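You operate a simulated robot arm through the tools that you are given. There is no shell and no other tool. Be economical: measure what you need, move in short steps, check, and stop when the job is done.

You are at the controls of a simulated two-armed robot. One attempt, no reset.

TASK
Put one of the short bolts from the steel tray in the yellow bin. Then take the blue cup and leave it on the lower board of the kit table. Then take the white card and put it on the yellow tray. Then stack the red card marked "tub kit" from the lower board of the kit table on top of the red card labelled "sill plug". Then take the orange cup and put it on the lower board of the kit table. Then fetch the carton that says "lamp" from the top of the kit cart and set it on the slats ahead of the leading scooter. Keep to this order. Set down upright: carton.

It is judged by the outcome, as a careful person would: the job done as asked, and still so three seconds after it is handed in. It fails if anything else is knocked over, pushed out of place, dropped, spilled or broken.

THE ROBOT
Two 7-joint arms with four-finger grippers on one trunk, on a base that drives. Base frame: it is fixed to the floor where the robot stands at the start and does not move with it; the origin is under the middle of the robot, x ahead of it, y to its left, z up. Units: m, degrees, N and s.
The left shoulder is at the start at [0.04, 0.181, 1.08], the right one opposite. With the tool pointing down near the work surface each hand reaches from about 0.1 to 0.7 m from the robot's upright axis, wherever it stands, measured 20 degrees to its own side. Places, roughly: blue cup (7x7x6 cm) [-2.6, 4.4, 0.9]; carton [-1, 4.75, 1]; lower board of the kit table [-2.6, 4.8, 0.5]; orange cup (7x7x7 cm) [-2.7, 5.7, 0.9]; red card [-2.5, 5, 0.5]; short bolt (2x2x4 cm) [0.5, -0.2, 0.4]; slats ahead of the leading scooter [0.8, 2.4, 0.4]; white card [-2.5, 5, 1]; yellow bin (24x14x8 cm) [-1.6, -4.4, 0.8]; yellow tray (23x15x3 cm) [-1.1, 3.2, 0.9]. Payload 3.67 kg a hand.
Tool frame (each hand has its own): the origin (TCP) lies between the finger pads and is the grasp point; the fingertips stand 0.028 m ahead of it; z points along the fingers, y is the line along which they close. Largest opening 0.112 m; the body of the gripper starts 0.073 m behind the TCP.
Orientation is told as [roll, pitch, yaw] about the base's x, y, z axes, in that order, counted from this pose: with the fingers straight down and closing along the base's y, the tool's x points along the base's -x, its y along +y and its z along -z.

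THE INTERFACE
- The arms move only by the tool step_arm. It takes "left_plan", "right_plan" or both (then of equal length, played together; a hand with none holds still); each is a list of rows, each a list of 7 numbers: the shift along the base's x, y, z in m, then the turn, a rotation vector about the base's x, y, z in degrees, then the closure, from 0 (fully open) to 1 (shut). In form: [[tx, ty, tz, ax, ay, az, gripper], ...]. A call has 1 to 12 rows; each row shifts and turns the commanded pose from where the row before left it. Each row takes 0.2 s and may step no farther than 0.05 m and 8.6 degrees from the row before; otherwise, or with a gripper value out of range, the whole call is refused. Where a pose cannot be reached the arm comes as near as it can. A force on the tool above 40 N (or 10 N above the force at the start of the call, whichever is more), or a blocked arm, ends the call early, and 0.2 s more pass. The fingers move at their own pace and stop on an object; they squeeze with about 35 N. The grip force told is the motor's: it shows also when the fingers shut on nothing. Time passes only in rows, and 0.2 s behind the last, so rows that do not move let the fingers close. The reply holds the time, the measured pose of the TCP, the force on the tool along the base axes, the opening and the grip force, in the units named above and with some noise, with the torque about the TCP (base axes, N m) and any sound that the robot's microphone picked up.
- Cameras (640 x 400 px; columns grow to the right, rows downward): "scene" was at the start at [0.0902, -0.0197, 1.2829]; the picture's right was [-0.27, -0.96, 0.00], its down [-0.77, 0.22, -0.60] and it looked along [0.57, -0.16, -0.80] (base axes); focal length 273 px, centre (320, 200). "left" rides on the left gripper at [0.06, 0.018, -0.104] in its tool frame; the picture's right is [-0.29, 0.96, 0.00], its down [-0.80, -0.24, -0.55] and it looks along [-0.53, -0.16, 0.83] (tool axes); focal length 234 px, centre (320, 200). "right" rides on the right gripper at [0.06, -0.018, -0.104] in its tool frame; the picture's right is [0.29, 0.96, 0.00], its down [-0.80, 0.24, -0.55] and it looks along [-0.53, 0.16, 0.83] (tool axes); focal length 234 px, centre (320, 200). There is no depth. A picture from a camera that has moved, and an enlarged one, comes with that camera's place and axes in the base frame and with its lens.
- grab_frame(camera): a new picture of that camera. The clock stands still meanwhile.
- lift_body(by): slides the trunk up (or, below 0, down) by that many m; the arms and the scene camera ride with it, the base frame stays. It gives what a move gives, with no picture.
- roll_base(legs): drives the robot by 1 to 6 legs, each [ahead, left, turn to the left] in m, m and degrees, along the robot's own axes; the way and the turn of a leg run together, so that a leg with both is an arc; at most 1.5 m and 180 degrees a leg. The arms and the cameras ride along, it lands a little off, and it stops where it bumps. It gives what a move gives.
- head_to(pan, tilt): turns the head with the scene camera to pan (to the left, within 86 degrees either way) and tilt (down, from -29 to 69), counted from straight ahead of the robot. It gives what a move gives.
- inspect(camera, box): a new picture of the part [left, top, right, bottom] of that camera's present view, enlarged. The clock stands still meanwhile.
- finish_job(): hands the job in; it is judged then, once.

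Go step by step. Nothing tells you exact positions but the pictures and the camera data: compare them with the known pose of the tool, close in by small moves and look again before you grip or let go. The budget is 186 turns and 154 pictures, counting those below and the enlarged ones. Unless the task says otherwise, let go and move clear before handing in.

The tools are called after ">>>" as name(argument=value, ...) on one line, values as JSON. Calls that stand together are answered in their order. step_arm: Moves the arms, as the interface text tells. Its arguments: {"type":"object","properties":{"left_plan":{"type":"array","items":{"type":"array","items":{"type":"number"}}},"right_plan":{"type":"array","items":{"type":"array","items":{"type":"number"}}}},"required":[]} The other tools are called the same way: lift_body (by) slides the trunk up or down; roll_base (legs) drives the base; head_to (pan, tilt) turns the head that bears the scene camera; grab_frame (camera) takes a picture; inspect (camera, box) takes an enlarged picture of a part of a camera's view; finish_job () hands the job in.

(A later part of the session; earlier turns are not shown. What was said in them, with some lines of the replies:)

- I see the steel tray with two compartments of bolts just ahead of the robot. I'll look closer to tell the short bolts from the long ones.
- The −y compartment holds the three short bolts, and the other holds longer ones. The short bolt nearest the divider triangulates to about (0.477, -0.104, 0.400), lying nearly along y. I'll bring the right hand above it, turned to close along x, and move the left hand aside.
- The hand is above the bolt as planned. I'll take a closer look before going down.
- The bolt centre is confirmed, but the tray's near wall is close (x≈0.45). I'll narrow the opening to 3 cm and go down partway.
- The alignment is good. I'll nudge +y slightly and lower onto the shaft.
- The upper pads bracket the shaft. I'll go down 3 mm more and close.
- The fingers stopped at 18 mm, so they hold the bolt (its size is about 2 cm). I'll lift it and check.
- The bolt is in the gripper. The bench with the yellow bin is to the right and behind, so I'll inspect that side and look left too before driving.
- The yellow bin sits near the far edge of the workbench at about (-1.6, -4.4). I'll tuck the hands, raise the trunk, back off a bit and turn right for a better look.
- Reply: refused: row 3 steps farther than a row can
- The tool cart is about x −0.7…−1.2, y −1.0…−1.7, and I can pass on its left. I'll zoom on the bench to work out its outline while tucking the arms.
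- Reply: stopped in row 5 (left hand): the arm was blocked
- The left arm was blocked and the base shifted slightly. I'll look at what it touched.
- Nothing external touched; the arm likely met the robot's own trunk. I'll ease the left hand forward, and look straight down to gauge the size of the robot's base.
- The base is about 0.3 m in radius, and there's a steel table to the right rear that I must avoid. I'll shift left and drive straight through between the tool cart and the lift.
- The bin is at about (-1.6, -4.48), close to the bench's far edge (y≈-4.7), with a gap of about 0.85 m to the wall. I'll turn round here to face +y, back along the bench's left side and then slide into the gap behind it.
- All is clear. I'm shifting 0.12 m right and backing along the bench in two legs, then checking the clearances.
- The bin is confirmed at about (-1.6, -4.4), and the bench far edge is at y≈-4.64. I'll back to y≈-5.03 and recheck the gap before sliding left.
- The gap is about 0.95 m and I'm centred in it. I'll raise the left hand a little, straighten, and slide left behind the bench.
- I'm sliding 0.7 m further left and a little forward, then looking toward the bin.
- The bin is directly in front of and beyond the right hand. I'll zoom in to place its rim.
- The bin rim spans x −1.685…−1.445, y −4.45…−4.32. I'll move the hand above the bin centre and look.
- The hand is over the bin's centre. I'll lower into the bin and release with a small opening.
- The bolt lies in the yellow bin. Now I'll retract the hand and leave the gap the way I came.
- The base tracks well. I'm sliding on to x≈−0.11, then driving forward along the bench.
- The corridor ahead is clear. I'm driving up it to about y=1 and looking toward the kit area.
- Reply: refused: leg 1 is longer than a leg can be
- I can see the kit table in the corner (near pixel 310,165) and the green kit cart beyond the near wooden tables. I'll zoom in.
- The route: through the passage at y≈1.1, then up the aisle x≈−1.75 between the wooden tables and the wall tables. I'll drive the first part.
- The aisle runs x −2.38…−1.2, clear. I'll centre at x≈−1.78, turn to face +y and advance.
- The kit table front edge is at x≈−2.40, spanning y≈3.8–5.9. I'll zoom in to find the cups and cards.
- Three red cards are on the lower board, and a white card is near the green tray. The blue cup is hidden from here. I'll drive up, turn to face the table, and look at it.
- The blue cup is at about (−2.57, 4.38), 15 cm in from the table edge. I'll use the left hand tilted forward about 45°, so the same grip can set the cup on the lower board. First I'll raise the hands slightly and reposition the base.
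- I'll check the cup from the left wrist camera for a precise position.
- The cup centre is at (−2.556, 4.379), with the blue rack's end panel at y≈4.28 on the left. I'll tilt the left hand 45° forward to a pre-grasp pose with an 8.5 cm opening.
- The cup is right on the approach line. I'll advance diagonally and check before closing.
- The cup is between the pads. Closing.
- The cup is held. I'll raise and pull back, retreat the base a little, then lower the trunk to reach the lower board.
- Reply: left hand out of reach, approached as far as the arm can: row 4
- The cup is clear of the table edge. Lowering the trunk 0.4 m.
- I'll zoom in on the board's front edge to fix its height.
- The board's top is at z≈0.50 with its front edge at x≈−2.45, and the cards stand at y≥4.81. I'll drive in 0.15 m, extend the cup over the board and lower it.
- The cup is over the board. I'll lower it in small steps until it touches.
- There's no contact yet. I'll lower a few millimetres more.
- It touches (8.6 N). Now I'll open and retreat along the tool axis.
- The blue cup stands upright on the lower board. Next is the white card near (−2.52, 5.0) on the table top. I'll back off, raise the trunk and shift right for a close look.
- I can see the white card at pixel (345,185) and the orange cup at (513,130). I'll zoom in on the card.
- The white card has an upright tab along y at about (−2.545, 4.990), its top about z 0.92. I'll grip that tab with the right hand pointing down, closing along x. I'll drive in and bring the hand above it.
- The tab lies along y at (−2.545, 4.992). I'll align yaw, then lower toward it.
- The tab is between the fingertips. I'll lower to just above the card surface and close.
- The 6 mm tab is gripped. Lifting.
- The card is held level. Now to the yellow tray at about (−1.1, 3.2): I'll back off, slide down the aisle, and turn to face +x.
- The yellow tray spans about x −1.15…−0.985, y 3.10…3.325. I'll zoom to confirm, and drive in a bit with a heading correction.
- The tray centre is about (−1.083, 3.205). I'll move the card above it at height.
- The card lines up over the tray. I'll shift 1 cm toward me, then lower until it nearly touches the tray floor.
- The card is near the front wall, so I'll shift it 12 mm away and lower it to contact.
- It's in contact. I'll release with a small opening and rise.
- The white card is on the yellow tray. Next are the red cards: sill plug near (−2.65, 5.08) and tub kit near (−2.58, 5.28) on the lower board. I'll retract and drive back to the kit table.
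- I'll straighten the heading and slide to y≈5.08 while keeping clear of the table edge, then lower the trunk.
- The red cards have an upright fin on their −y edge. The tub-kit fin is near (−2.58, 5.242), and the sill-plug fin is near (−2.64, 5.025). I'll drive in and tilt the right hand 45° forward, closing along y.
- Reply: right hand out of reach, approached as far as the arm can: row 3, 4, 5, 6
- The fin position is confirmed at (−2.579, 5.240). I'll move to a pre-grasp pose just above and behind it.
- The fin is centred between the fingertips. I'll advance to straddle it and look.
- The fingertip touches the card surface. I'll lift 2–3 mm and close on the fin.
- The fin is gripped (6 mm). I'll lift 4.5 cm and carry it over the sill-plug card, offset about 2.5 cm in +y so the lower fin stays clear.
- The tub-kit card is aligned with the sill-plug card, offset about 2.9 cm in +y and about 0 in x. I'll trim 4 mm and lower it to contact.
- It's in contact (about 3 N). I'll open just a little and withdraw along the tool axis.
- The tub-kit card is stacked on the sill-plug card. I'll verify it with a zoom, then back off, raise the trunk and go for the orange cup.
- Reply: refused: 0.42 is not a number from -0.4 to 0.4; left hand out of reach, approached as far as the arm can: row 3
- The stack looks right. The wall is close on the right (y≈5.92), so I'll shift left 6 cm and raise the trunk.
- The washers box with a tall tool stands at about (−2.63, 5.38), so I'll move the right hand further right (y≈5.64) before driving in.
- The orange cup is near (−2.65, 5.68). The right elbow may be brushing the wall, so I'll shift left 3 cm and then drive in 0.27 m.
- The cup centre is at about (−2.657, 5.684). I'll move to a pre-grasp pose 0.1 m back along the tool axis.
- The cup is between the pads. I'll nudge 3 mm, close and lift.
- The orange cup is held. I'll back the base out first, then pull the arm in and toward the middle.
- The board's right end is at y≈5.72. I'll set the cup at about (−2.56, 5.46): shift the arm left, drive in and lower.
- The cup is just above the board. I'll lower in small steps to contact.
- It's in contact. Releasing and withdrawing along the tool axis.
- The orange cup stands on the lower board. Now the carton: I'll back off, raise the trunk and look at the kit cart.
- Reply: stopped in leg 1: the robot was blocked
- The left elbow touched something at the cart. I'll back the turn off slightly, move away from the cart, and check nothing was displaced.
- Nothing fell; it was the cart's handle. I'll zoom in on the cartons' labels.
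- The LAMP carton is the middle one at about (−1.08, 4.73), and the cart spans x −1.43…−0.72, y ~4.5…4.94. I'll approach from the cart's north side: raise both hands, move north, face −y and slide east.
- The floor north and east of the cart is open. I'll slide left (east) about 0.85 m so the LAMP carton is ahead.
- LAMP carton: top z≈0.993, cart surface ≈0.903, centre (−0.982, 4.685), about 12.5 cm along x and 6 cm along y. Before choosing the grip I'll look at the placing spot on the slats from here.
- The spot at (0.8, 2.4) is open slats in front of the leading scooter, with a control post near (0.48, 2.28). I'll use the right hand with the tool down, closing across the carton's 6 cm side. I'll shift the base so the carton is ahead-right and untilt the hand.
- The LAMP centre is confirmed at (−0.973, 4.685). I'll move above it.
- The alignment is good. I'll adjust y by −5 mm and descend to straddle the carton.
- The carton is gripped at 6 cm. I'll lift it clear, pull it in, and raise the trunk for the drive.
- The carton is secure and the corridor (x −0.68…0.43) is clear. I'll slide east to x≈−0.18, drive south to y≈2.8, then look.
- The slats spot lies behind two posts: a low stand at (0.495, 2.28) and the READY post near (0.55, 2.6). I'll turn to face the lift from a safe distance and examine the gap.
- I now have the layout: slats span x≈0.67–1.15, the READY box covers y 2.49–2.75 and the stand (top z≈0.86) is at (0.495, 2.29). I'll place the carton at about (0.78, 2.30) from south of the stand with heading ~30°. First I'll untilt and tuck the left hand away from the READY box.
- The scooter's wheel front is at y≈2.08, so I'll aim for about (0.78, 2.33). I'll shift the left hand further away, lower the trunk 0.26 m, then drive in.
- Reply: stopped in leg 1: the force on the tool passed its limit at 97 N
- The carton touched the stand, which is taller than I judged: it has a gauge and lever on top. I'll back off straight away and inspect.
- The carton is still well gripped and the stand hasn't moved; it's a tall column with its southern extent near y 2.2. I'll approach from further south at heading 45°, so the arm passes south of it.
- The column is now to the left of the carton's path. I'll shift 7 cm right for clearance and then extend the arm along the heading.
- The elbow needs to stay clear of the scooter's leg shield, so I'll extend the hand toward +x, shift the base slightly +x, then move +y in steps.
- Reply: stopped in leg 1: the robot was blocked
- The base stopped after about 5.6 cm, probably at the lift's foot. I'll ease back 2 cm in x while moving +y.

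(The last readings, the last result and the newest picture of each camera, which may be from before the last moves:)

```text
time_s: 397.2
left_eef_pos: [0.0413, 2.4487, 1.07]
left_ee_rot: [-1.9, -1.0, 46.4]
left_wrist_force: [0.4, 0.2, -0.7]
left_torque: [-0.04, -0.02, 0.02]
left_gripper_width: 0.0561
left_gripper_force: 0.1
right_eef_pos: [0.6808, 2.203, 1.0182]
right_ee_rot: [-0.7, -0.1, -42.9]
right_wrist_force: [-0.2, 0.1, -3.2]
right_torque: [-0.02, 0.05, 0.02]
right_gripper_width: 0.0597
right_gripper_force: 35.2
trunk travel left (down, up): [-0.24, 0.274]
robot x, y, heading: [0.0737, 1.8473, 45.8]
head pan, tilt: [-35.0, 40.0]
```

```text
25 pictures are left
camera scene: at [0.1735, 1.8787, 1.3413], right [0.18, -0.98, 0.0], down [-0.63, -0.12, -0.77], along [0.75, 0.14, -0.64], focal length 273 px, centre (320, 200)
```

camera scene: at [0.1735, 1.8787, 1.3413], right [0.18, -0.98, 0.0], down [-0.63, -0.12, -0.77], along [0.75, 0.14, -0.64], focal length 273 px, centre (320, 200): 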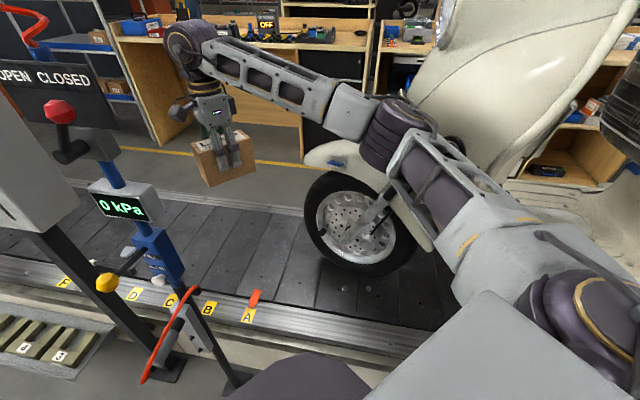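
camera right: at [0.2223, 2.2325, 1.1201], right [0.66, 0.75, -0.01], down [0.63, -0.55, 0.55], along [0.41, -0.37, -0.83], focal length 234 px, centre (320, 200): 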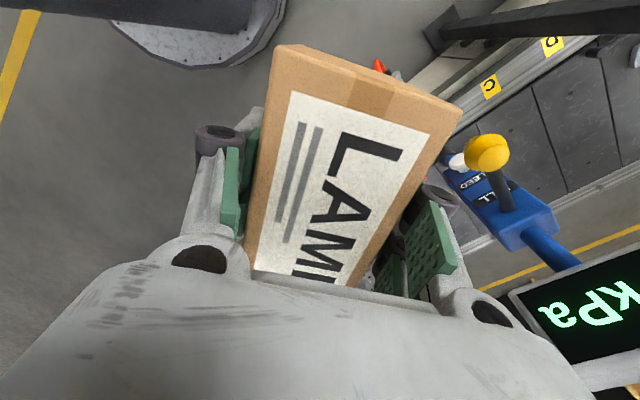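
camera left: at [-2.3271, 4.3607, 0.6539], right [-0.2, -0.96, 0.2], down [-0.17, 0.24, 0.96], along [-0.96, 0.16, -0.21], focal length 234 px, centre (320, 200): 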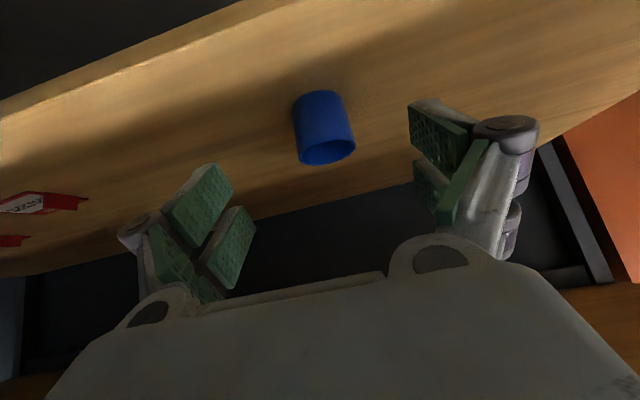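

It's clear now. I'll move another 7 cm +y, then extend the hand over the slats.

>>> roll_base(legs=[[0.05, 0.049, 0]])

>>> step_arm(right_plan=[[0.03, 0, 0, 0, 0, 0, 0.8], [0.03, 0, 0, 0, 0, 0, 0.8], [0.015, 0, -0.02, 0, 0, 0, 0.8]])

>>> grab_frame(camera="scene")

>>> grab_frame(camera="right")

```text
time_s: 398.2
left_eef_pos: [0.0423, 2.52, 1.0697]
left_ee_rot: [-2.0, -0.9, 46.2]
left_wrist_force: [-0.4, 0.7, -1.2]
left_torque: [-0.04, 0.01, -0.02]
left_gripper_width: 0.056
left_gripper_force: 0.1
right_eef_pos: [0.6815, 2.2728, 1.0179]
right_ee_rot: [-0.9, -0.1, -43.0]
right_wrist_force: [0.2, 1.2, -3.3]
right_torque: [-0.05, 0.02, -0.01]
right_gripper_width: 0.06
right_gripper_force: 34.9
trunk travel left (down, up): [-0.24, 0.274]
robot x, y, heading: [0.0794, 1.9164, 45.3]
head pan, tilt: [-35.0, 40.0]
```

```text
time_s: 399.0
left_eef_pos: [0.0426, 2.518, 1.0708]
left_ee_rot: [-1.7, -0.9, 46.2]
left_wrist_force: [-0.1, 0.0, 0.1]
left_torque: [0.0, 0.04, -0.05]
left_gripper_width: 0.0561
left_gripper_force: 0.0
right_eef_pos: [0.7542, 2.2717, 0.998]
right_ee_rot: [-0.8, 0.0, -43.0]
right_wrist_force: [-0.2, 0.3, -3.0]
right_torque: [0.0, -0.01, 0.01]
right_gripper_width: 0.0594
right_gripper_force: 35.2
trunk travel left (down, up): [-0.24, 0.274]
robot x, y, heading: [0.0783, 1.9172, 45.5]
head pan, tilt: [-35.0, 40.0]
```

```text
24 pictures are left
camera scene: at [0.174, 1.9472, 1.3412], right [0.18, -0.98, 0.0], down [-0.63, -0.12, -0.77], along [0.75, 0.14, -0.64], focal length 273 px, centre (320, 200)
```

scene: 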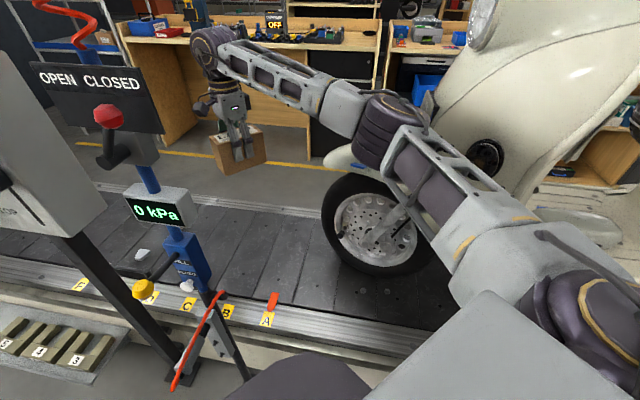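

```text
23 pictures are left
camera right: at [0.7003, 2.2999, 1.101], right [0.44, 0.9, -0.01], down [0.75, -0.36, 0.55], along [0.49, -0.25, -0.83], focal length 234 px, centre (320, 200)
```

right: 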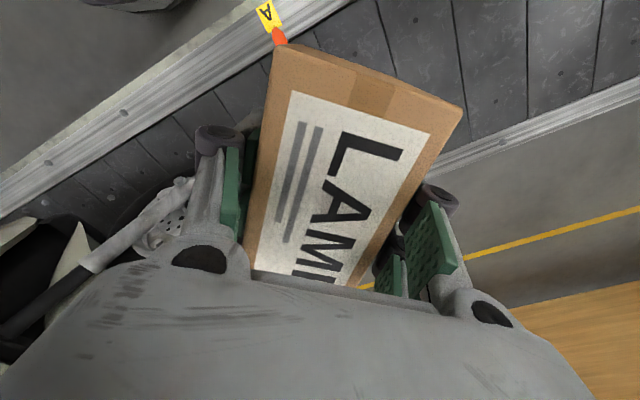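

The carton is above the slats with the wheel clear to its south. I'll lower the trunk by 0.2 m and check.

>>> lift_body(by=-0.2)

>>> step_arm(right_plan=[[0.01, 0, -0.04, 0, 0, 0, 0.8], [0, 0, -0.04, 0, 0, 0, 0.8], [0, 0, -0.04, 0, 0, 0, 0.8], [0, 0, -0.04, 0, 0, 0, 0.8]])

>>> grab_frame(camera="scene")

>>> grab_frame(camera="right")

```text
time_s: 401.1
left_eef_pos: [0.0435, 2.5175, 0.8682]
left_ee_rot: [-1.7, -0.9, 46.2]
left_wrist_force: [-0.5, -0.2, 0.4]
left_torque: [-0.03, 0.0, -0.02]
left_gripper_width: 0.0563
left_gripper_force: 0.2
right_eef_pos: [0.7546, 2.2721, 0.7982]
right_ee_rot: [-0.8, 0.0, -43.0]
right_wrist_force: [0.2, -0.1, -2.4]
right_torque: [0.03, -0.02, 0.0]
right_gripper_width: 0.0598
right_gripper_force: 34.8
trunk travel left (down, up): [-0.04, 0.474]
robot x, y, heading: [0.0776, 1.913, 45.6]
head pan, tilt: [-35.0, 40.0]
```

```text
time_s: 402.1
left_eef_pos: [0.0424, 2.5181, 0.8684]
left_ee_rot: [-1.8, -0.9, 46.2]
left_wrist_force: [-0.3, 0.4, -0.4]
left_torque: [0.0, -0.01, -0.02]
left_gripper_width: 0.0556
left_gripper_force: 0.1
right_eef_pos: [0.7631, 2.271, 0.64]
right_ee_rot: [-0.8, 0.0, -42.9]
right_wrist_force: [0.4, 0.8, -2.6]
right_torque: [-0.01, 0.01, -0.01]
right_gripper_width: 0.0598
right_gripper_force: 34.8
trunk travel left (down, up): [-0.04, 0.474]
robot x, y, heading: [0.0778, 1.9174, 45.4]
head pan, tilt: [-35.0, 40.0]
```

```text
22 pictures are left
camera scene: at [0.1738, 1.9479, 1.14], right [0.18, -0.98, 0.0], down [-0.63, -0.12, -0.77], along [0.75, 0.14, -0.64], focal length 273 px, centre (320, 200)
```

scene: 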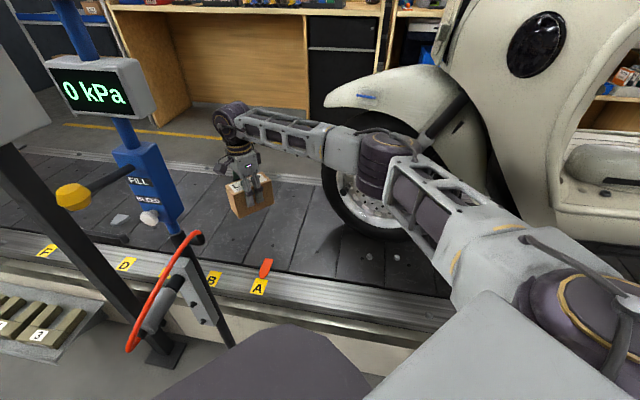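

```text
21 pictures are left
camera right: at [0.7088, 2.2998, 0.7413], right [0.44, 0.9, -0.01], down [0.75, -0.36, 0.55], along [0.49, -0.25, -0.83], focal length 234 px, centre (320, 200)
```

right: 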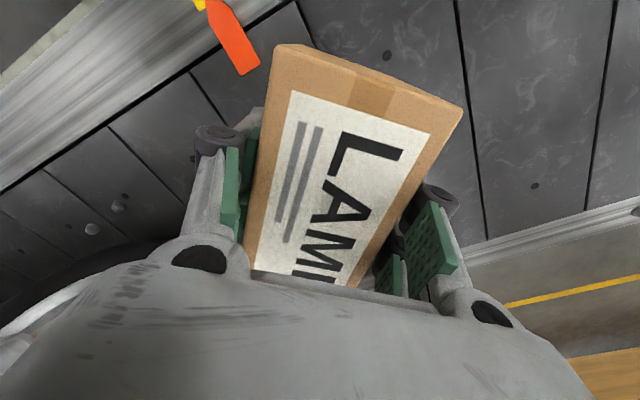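

It's clear. I'll keep lowering; the carton bottom is about 0.58 now and the slats are about 0.39.

>>> step_arm(right_plan=[[0, 0, -0.03, 0, 0, 0, 0.8], [0, 0, -0.03, 0, 0, 0, 0.8], [0, 0, -0.03, 0, 0, 0, 0.8], [0, 0, -0.03, 0, 0, 0, 0.8], [0, 0, -0.02, 0, 0, 0, 0.8]])

>>> grab_frame(camera="scene")

```text
time_s: 403.4
left_eef_pos: [0.0434, 2.5183, 0.8689]
left_ee_rot: [-1.7, -0.9, 46.1]
left_wrist_force: [0.0, 0.0, -0.3]
left_torque: [0.02, 0.01, -0.01]
left_gripper_width: 0.0558
left_gripper_force: 0.0
right_eef_pos: [0.7641, 2.2713, 0.4973]
right_ee_rot: [-0.8, 0.0, -43.0]
right_wrist_force: [0.2, 0.4, -2.7]
right_torque: [-0.03, 0.02, 0.0]
right_gripper_width: 0.0594
right_gripper_force: 34.8
trunk travel left (down, up): [-0.04, 0.474]
robot x, y, heading: [0.0786, 1.9157, 45.5]
head pan, tilt: [-35.0, 40.0]
```

```text
20 pictures are left
camera scene: at [0.1735, 1.9478, 1.1401], right [0.18, -0.98, 0.0], down [-0.63, -0.12, -0.77], along [0.75, 0.14, -0.64], focal length 273 px, centre (320, 200)
```

scene: 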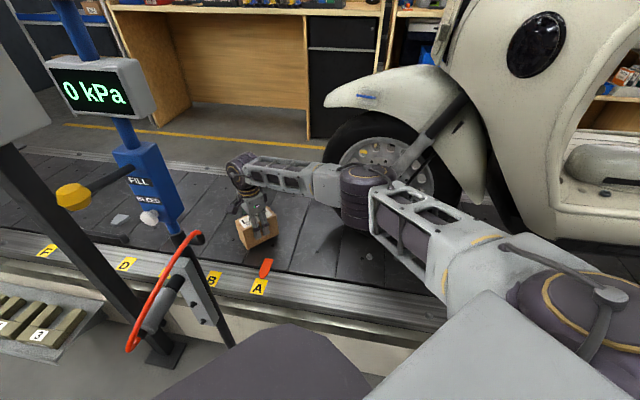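

The carton is close to the slats. I'll level it by 0.8° and lower gently to contact.

>>> step_arm(right_plan=[[0, 0, -0.015, 0.8, 0, 0, 0.8], [0, 0, -0.01, 0, 0, 0, 0.8], [0, 0, -0.005, 0, 0, 0, 0.8], [0, 0, -0.004, 0, 0, 0, 0.8], [0, 0, -0.004, 0, 0, 0, 0.8], [0, 0, -0.003, 0, 0, 0, 0.8]])

```text
time_s: 404.8
left_eef_pos: [0.0421, 2.5162, 0.8702]
left_ee_rot: [-1.9, -1.0, 46.2]
left_wrist_force: [-0.7, 0.3, 0.1]
left_torque: [-0.01, 0.03, -0.02]
left_gripper_width: 0.0562
left_gripper_force: 0.1
right_eef_pos: [0.7648, 2.2725, 0.4633]
right_ee_rot: [0.1, 0.6, -43.0]
right_wrist_force: [-2.6, -2.2, 18.6]
right_torque: [-1.02, -0.15, -0.38]
right_gripper_width: 0.06
right_gripper_force: 34.5
trunk travel left (down, up): [-0.04, 0.474]
robot x, y, heading: [0.0745, 1.9179, 45.3]
head pan, tilt: [-35.0, 40.0]
stopped in row 6 (right hand): the force on the tool passed its limit at 41 N (the readings are from after the stop); the commanded pose is now the measured one
```

It's in contact with the slats. I'll ease up a hair and inspect before releasing.

>>> step_arm(right_plan=[[0, 0, 0.001, 0, -0.5, 0, 0.8], [0, 0, 0.0005, 0, 0, 0, 0.8]])

>>> inspect(camera="scene", box=[200, 150, 340, 290])

```text
time_s: 405.4
left_eef_pos: [0.041, 2.5167, 0.8685]
left_ee_rot: [-1.8, -1.0, 46.1]
left_wrist_force: [-0.4, -0.1, 0.2]
left_torque: [0.01, -0.02, 0.03]
left_gripper_width: 0.0561
left_gripper_force: 0.1
right_eef_pos: [0.7647, 2.2731, 0.463]
right_ee_rot: [0.4, 0.2, -43.0]
right_wrist_force: [4.5, 2.2, 19.9]
right_torque: [0.45, 1.14, -0.19]
right_gripper_width: 0.0598
right_gripper_force: 34.7
trunk travel left (down, up): [-0.04, 0.474]
robot x, y, heading: [0.078, 1.9169, 45.3]
head pan, tilt: [-35.0, 40.0]
```

```text
2.86 times, centred on (270, 220) of scene
camera zoom: at [0.1718, 1.9466, 1.1403], right [0.18, -0.98, 0.0], down [-0.63, -0.12, -0.77], along [0.75, 0.14, -0.64], focal length 780 px, centre (463, 143)
```

zoom: 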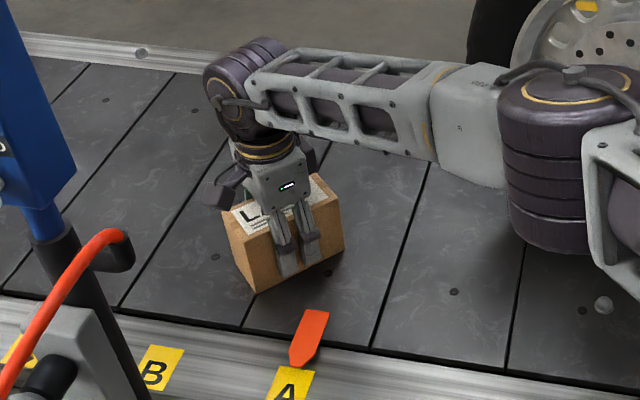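

The carton sits flat on the slats. I'll relieve the load, open, and rise straight up.

>>> step_arm(right_plan=[[0, 0, 0.002, 0, 0, 0, 0.8], [0, 0, 0, 0, 0, 0, 0.35], [0, 0, 0, 0, 0, 0, 0.15], [0, 0, 0, 0, 0, 0, 0.1], [0, 0, 0.02, 0, 0, 0, 0.1], [0, 0, 0.03, 0, 0, 0, 0.1], [0, 0, 0.04, 0, 0, 0, 0.1], [0, 0, 0.04, 0, 0, 0, 0.1], [0, 0, 0.04, 0, 0, 0, 0.1]])

>>> grab_frame(camera="scene")

```text
time_s: 407.4
left_eef_pos: [0.0415, 2.5172, 0.8688]
left_ee_rot: [-1.7, -1.0, 46.2]
left_wrist_force: [1.3, -1.3, -0.1]
left_torque: [-0.03, -0.02, -0.03]
left_gripper_width: 0.0558
left_gripper_force: 0.1
right_eef_pos: [0.7652, 2.271, 0.6362]
right_ee_rot: [0.2, 0.2, -43.1]
right_wrist_force: [0.4, -0.8, -0.1]
right_torque: [0.04, 0.03, 0.0]
right_gripper_width: 0.101
right_gripper_force: 0.1
trunk travel left (down, up): [-0.04, 0.474]
robot x, y, heading: [0.0757, 1.9175, 45.6]
head pan, tilt: [-35.0, 40.0]
```

```text
18 pictures are left
camera scene: at [0.1726, 1.9473, 1.1402], right [0.18, -0.98, 0.0], down [-0.63, -0.12, -0.77], along [0.75, 0.14, -0.64], focal length 273 px, centre (320, 200)
```

scene: 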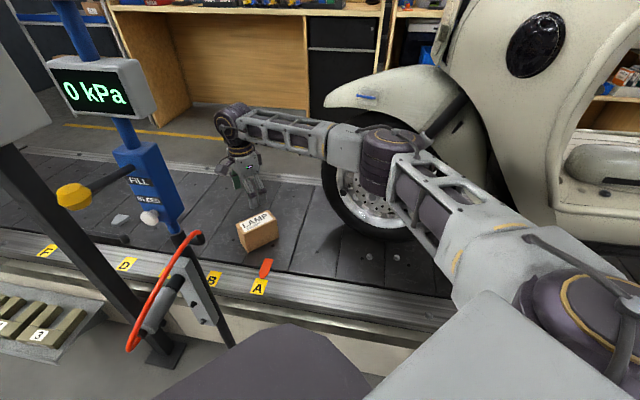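

The carton stands upright on the slats. I'll retrace my path: raise, move −y, then back away −x.

>>> step_arm(right_plan=[[0, 0, 0.04, 0, 0, 0, 0.4], [0, 0, 0.04, 0, 0, 0, 0.4], [0, 0, 0.04, 0, 0, 0, 0.4], [0, 0, 0.04, 0, 0, 0, 0.4]])

>>> lift_body(by=0.2)

>>> roll_base(legs=[[-0.122, -0.118, 0], [-0.17, 0.175, 0]])

>>> grab_frame(camera="scene")

```text
time_s: 408.4
left_eef_pos: [0.0419, 2.518, 0.8691]
left_ee_rot: [-1.7, -1.0, 46.2]
left_wrist_force: [0.4, 0.2, -0.2]
left_torque: [0.0, 0.0, 0.01]
left_gripper_width: 0.0561
left_gripper_force: 0.1
right_eef_pos: [0.7637, 2.2715, 0.7896]
right_ee_rot: [0.2, 0.2, -43.0]
right_wrist_force: [-0.3, 0.5, -0.6]
right_torque: [0.04, 0.0, -0.01]
right_gripper_width: 0.0673
right_gripper_force: 0.0
trunk travel left (down, up): [-0.04, 0.474]
robot x, y, heading: [0.0794, 1.9207, 45.7]
head pan, tilt: [-35.0, 40.0]
```

```text
time_s: 410.6
left_eef_pos: [0.0425, 2.5182, 1.071]
left_ee_rot: [-1.8, -0.9, 46.3]
left_wrist_force: [0.0, 0.2, 0.2]
left_torque: [-0.05, 0.0, -0.01]
left_gripper_width: 0.056
left_gripper_force: 0.0
right_eef_pos: [0.7649, 2.2727, 0.9904]
right_ee_rot: [0.2, 0.2, -43.0]
right_wrist_force: [0.7, 0.2, 0.9]
right_torque: [0.02, 0.0, 0.04]
right_gripper_width: 0.0673
right_gripper_force: 0.0
trunk travel left (down, up): [-0.24, 0.274]
robot x, y, heading: [0.0784, 1.9172, 45.6]
head pan, tilt: [-35.0, 40.0]
```

```text
time_s: 413.4
left_eef_pos: [-0.2103, 2.3566, 1.0714]
left_ee_rot: [-1.8, -0.8, 46.1]
left_wrist_force: [0.5, 0.7, 0.3]
left_torque: [0.02, -0.06, -0.01]
left_gripper_width: 0.0557
left_gripper_force: 0.1
right_eef_pos: [0.5108, 2.1105, 0.992]
right_ee_rot: [0.3, 0.2, -43.1]
right_wrist_force: [0.0, -0.3, 0.0]
right_torque: [-0.03, 0.01, 0.0]
right_gripper_width: 0.0672
right_gripper_force: 0.2
trunk travel left (down, up): [-0.24, 0.274]
robot x, y, heading: [-0.179, 1.7561, 45.2]
head pan, tilt: [-35.0, 40.0]
```

```text
17 pictures are left
camera scene: at [-0.0811, 1.786, 1.3414], right [0.18, -0.98, 0.0], down [-0.63, -0.12, -0.77], along [0.75, 0.14, -0.64], focal length 273 px, centre (320, 200)
```

scene: 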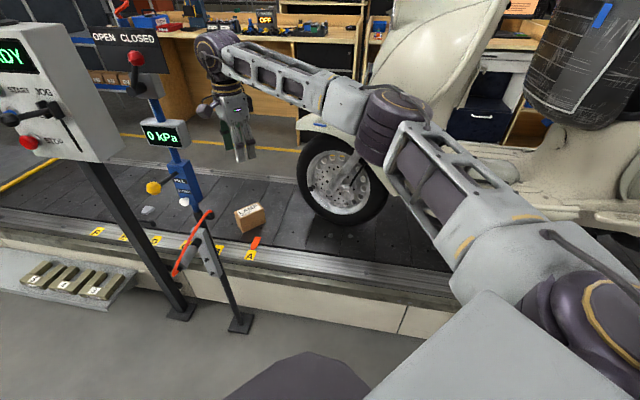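

All six steps are done: the bolt is in the yellow bin, the white card is on the yellow tray, and the carton stands upright on the slats. Both cups are on the lower board, and the tub-kit card is on the sill-plug card. Both hands are empty and clear, so I'm handing in.

>>> finish_job()

```text
The job is handed in.
```

I did all six parts in the order you asked and handed the job in, but I bumped two things on the way.

- **Short bolt:** it's in the yellow bin.
- **Blue cup and orange cup:** both are upright on the lower board of the kit table.
- **White card:** it's flat on the yellow tray.
- **"Tub kit" card:** it's on top of the "sill plug" card, set about 2.5 cm to one side so it clears that card's upright tab.
- **"Lamp" carton:** it's upright on the slats just ahead of the leading scooter, at about (0.76, 2.27).

The two bumps:

- **Kit cart:** the left elbow touched the cart's handle while I was turning. Nothing on it fell, but I didn't check whether the cart itself had shifted.
- **Gauge stand by the lift:** the carton hit it with about 97 N. I backed off at once. The stand looked unmoved and the carton stayed in the grip.
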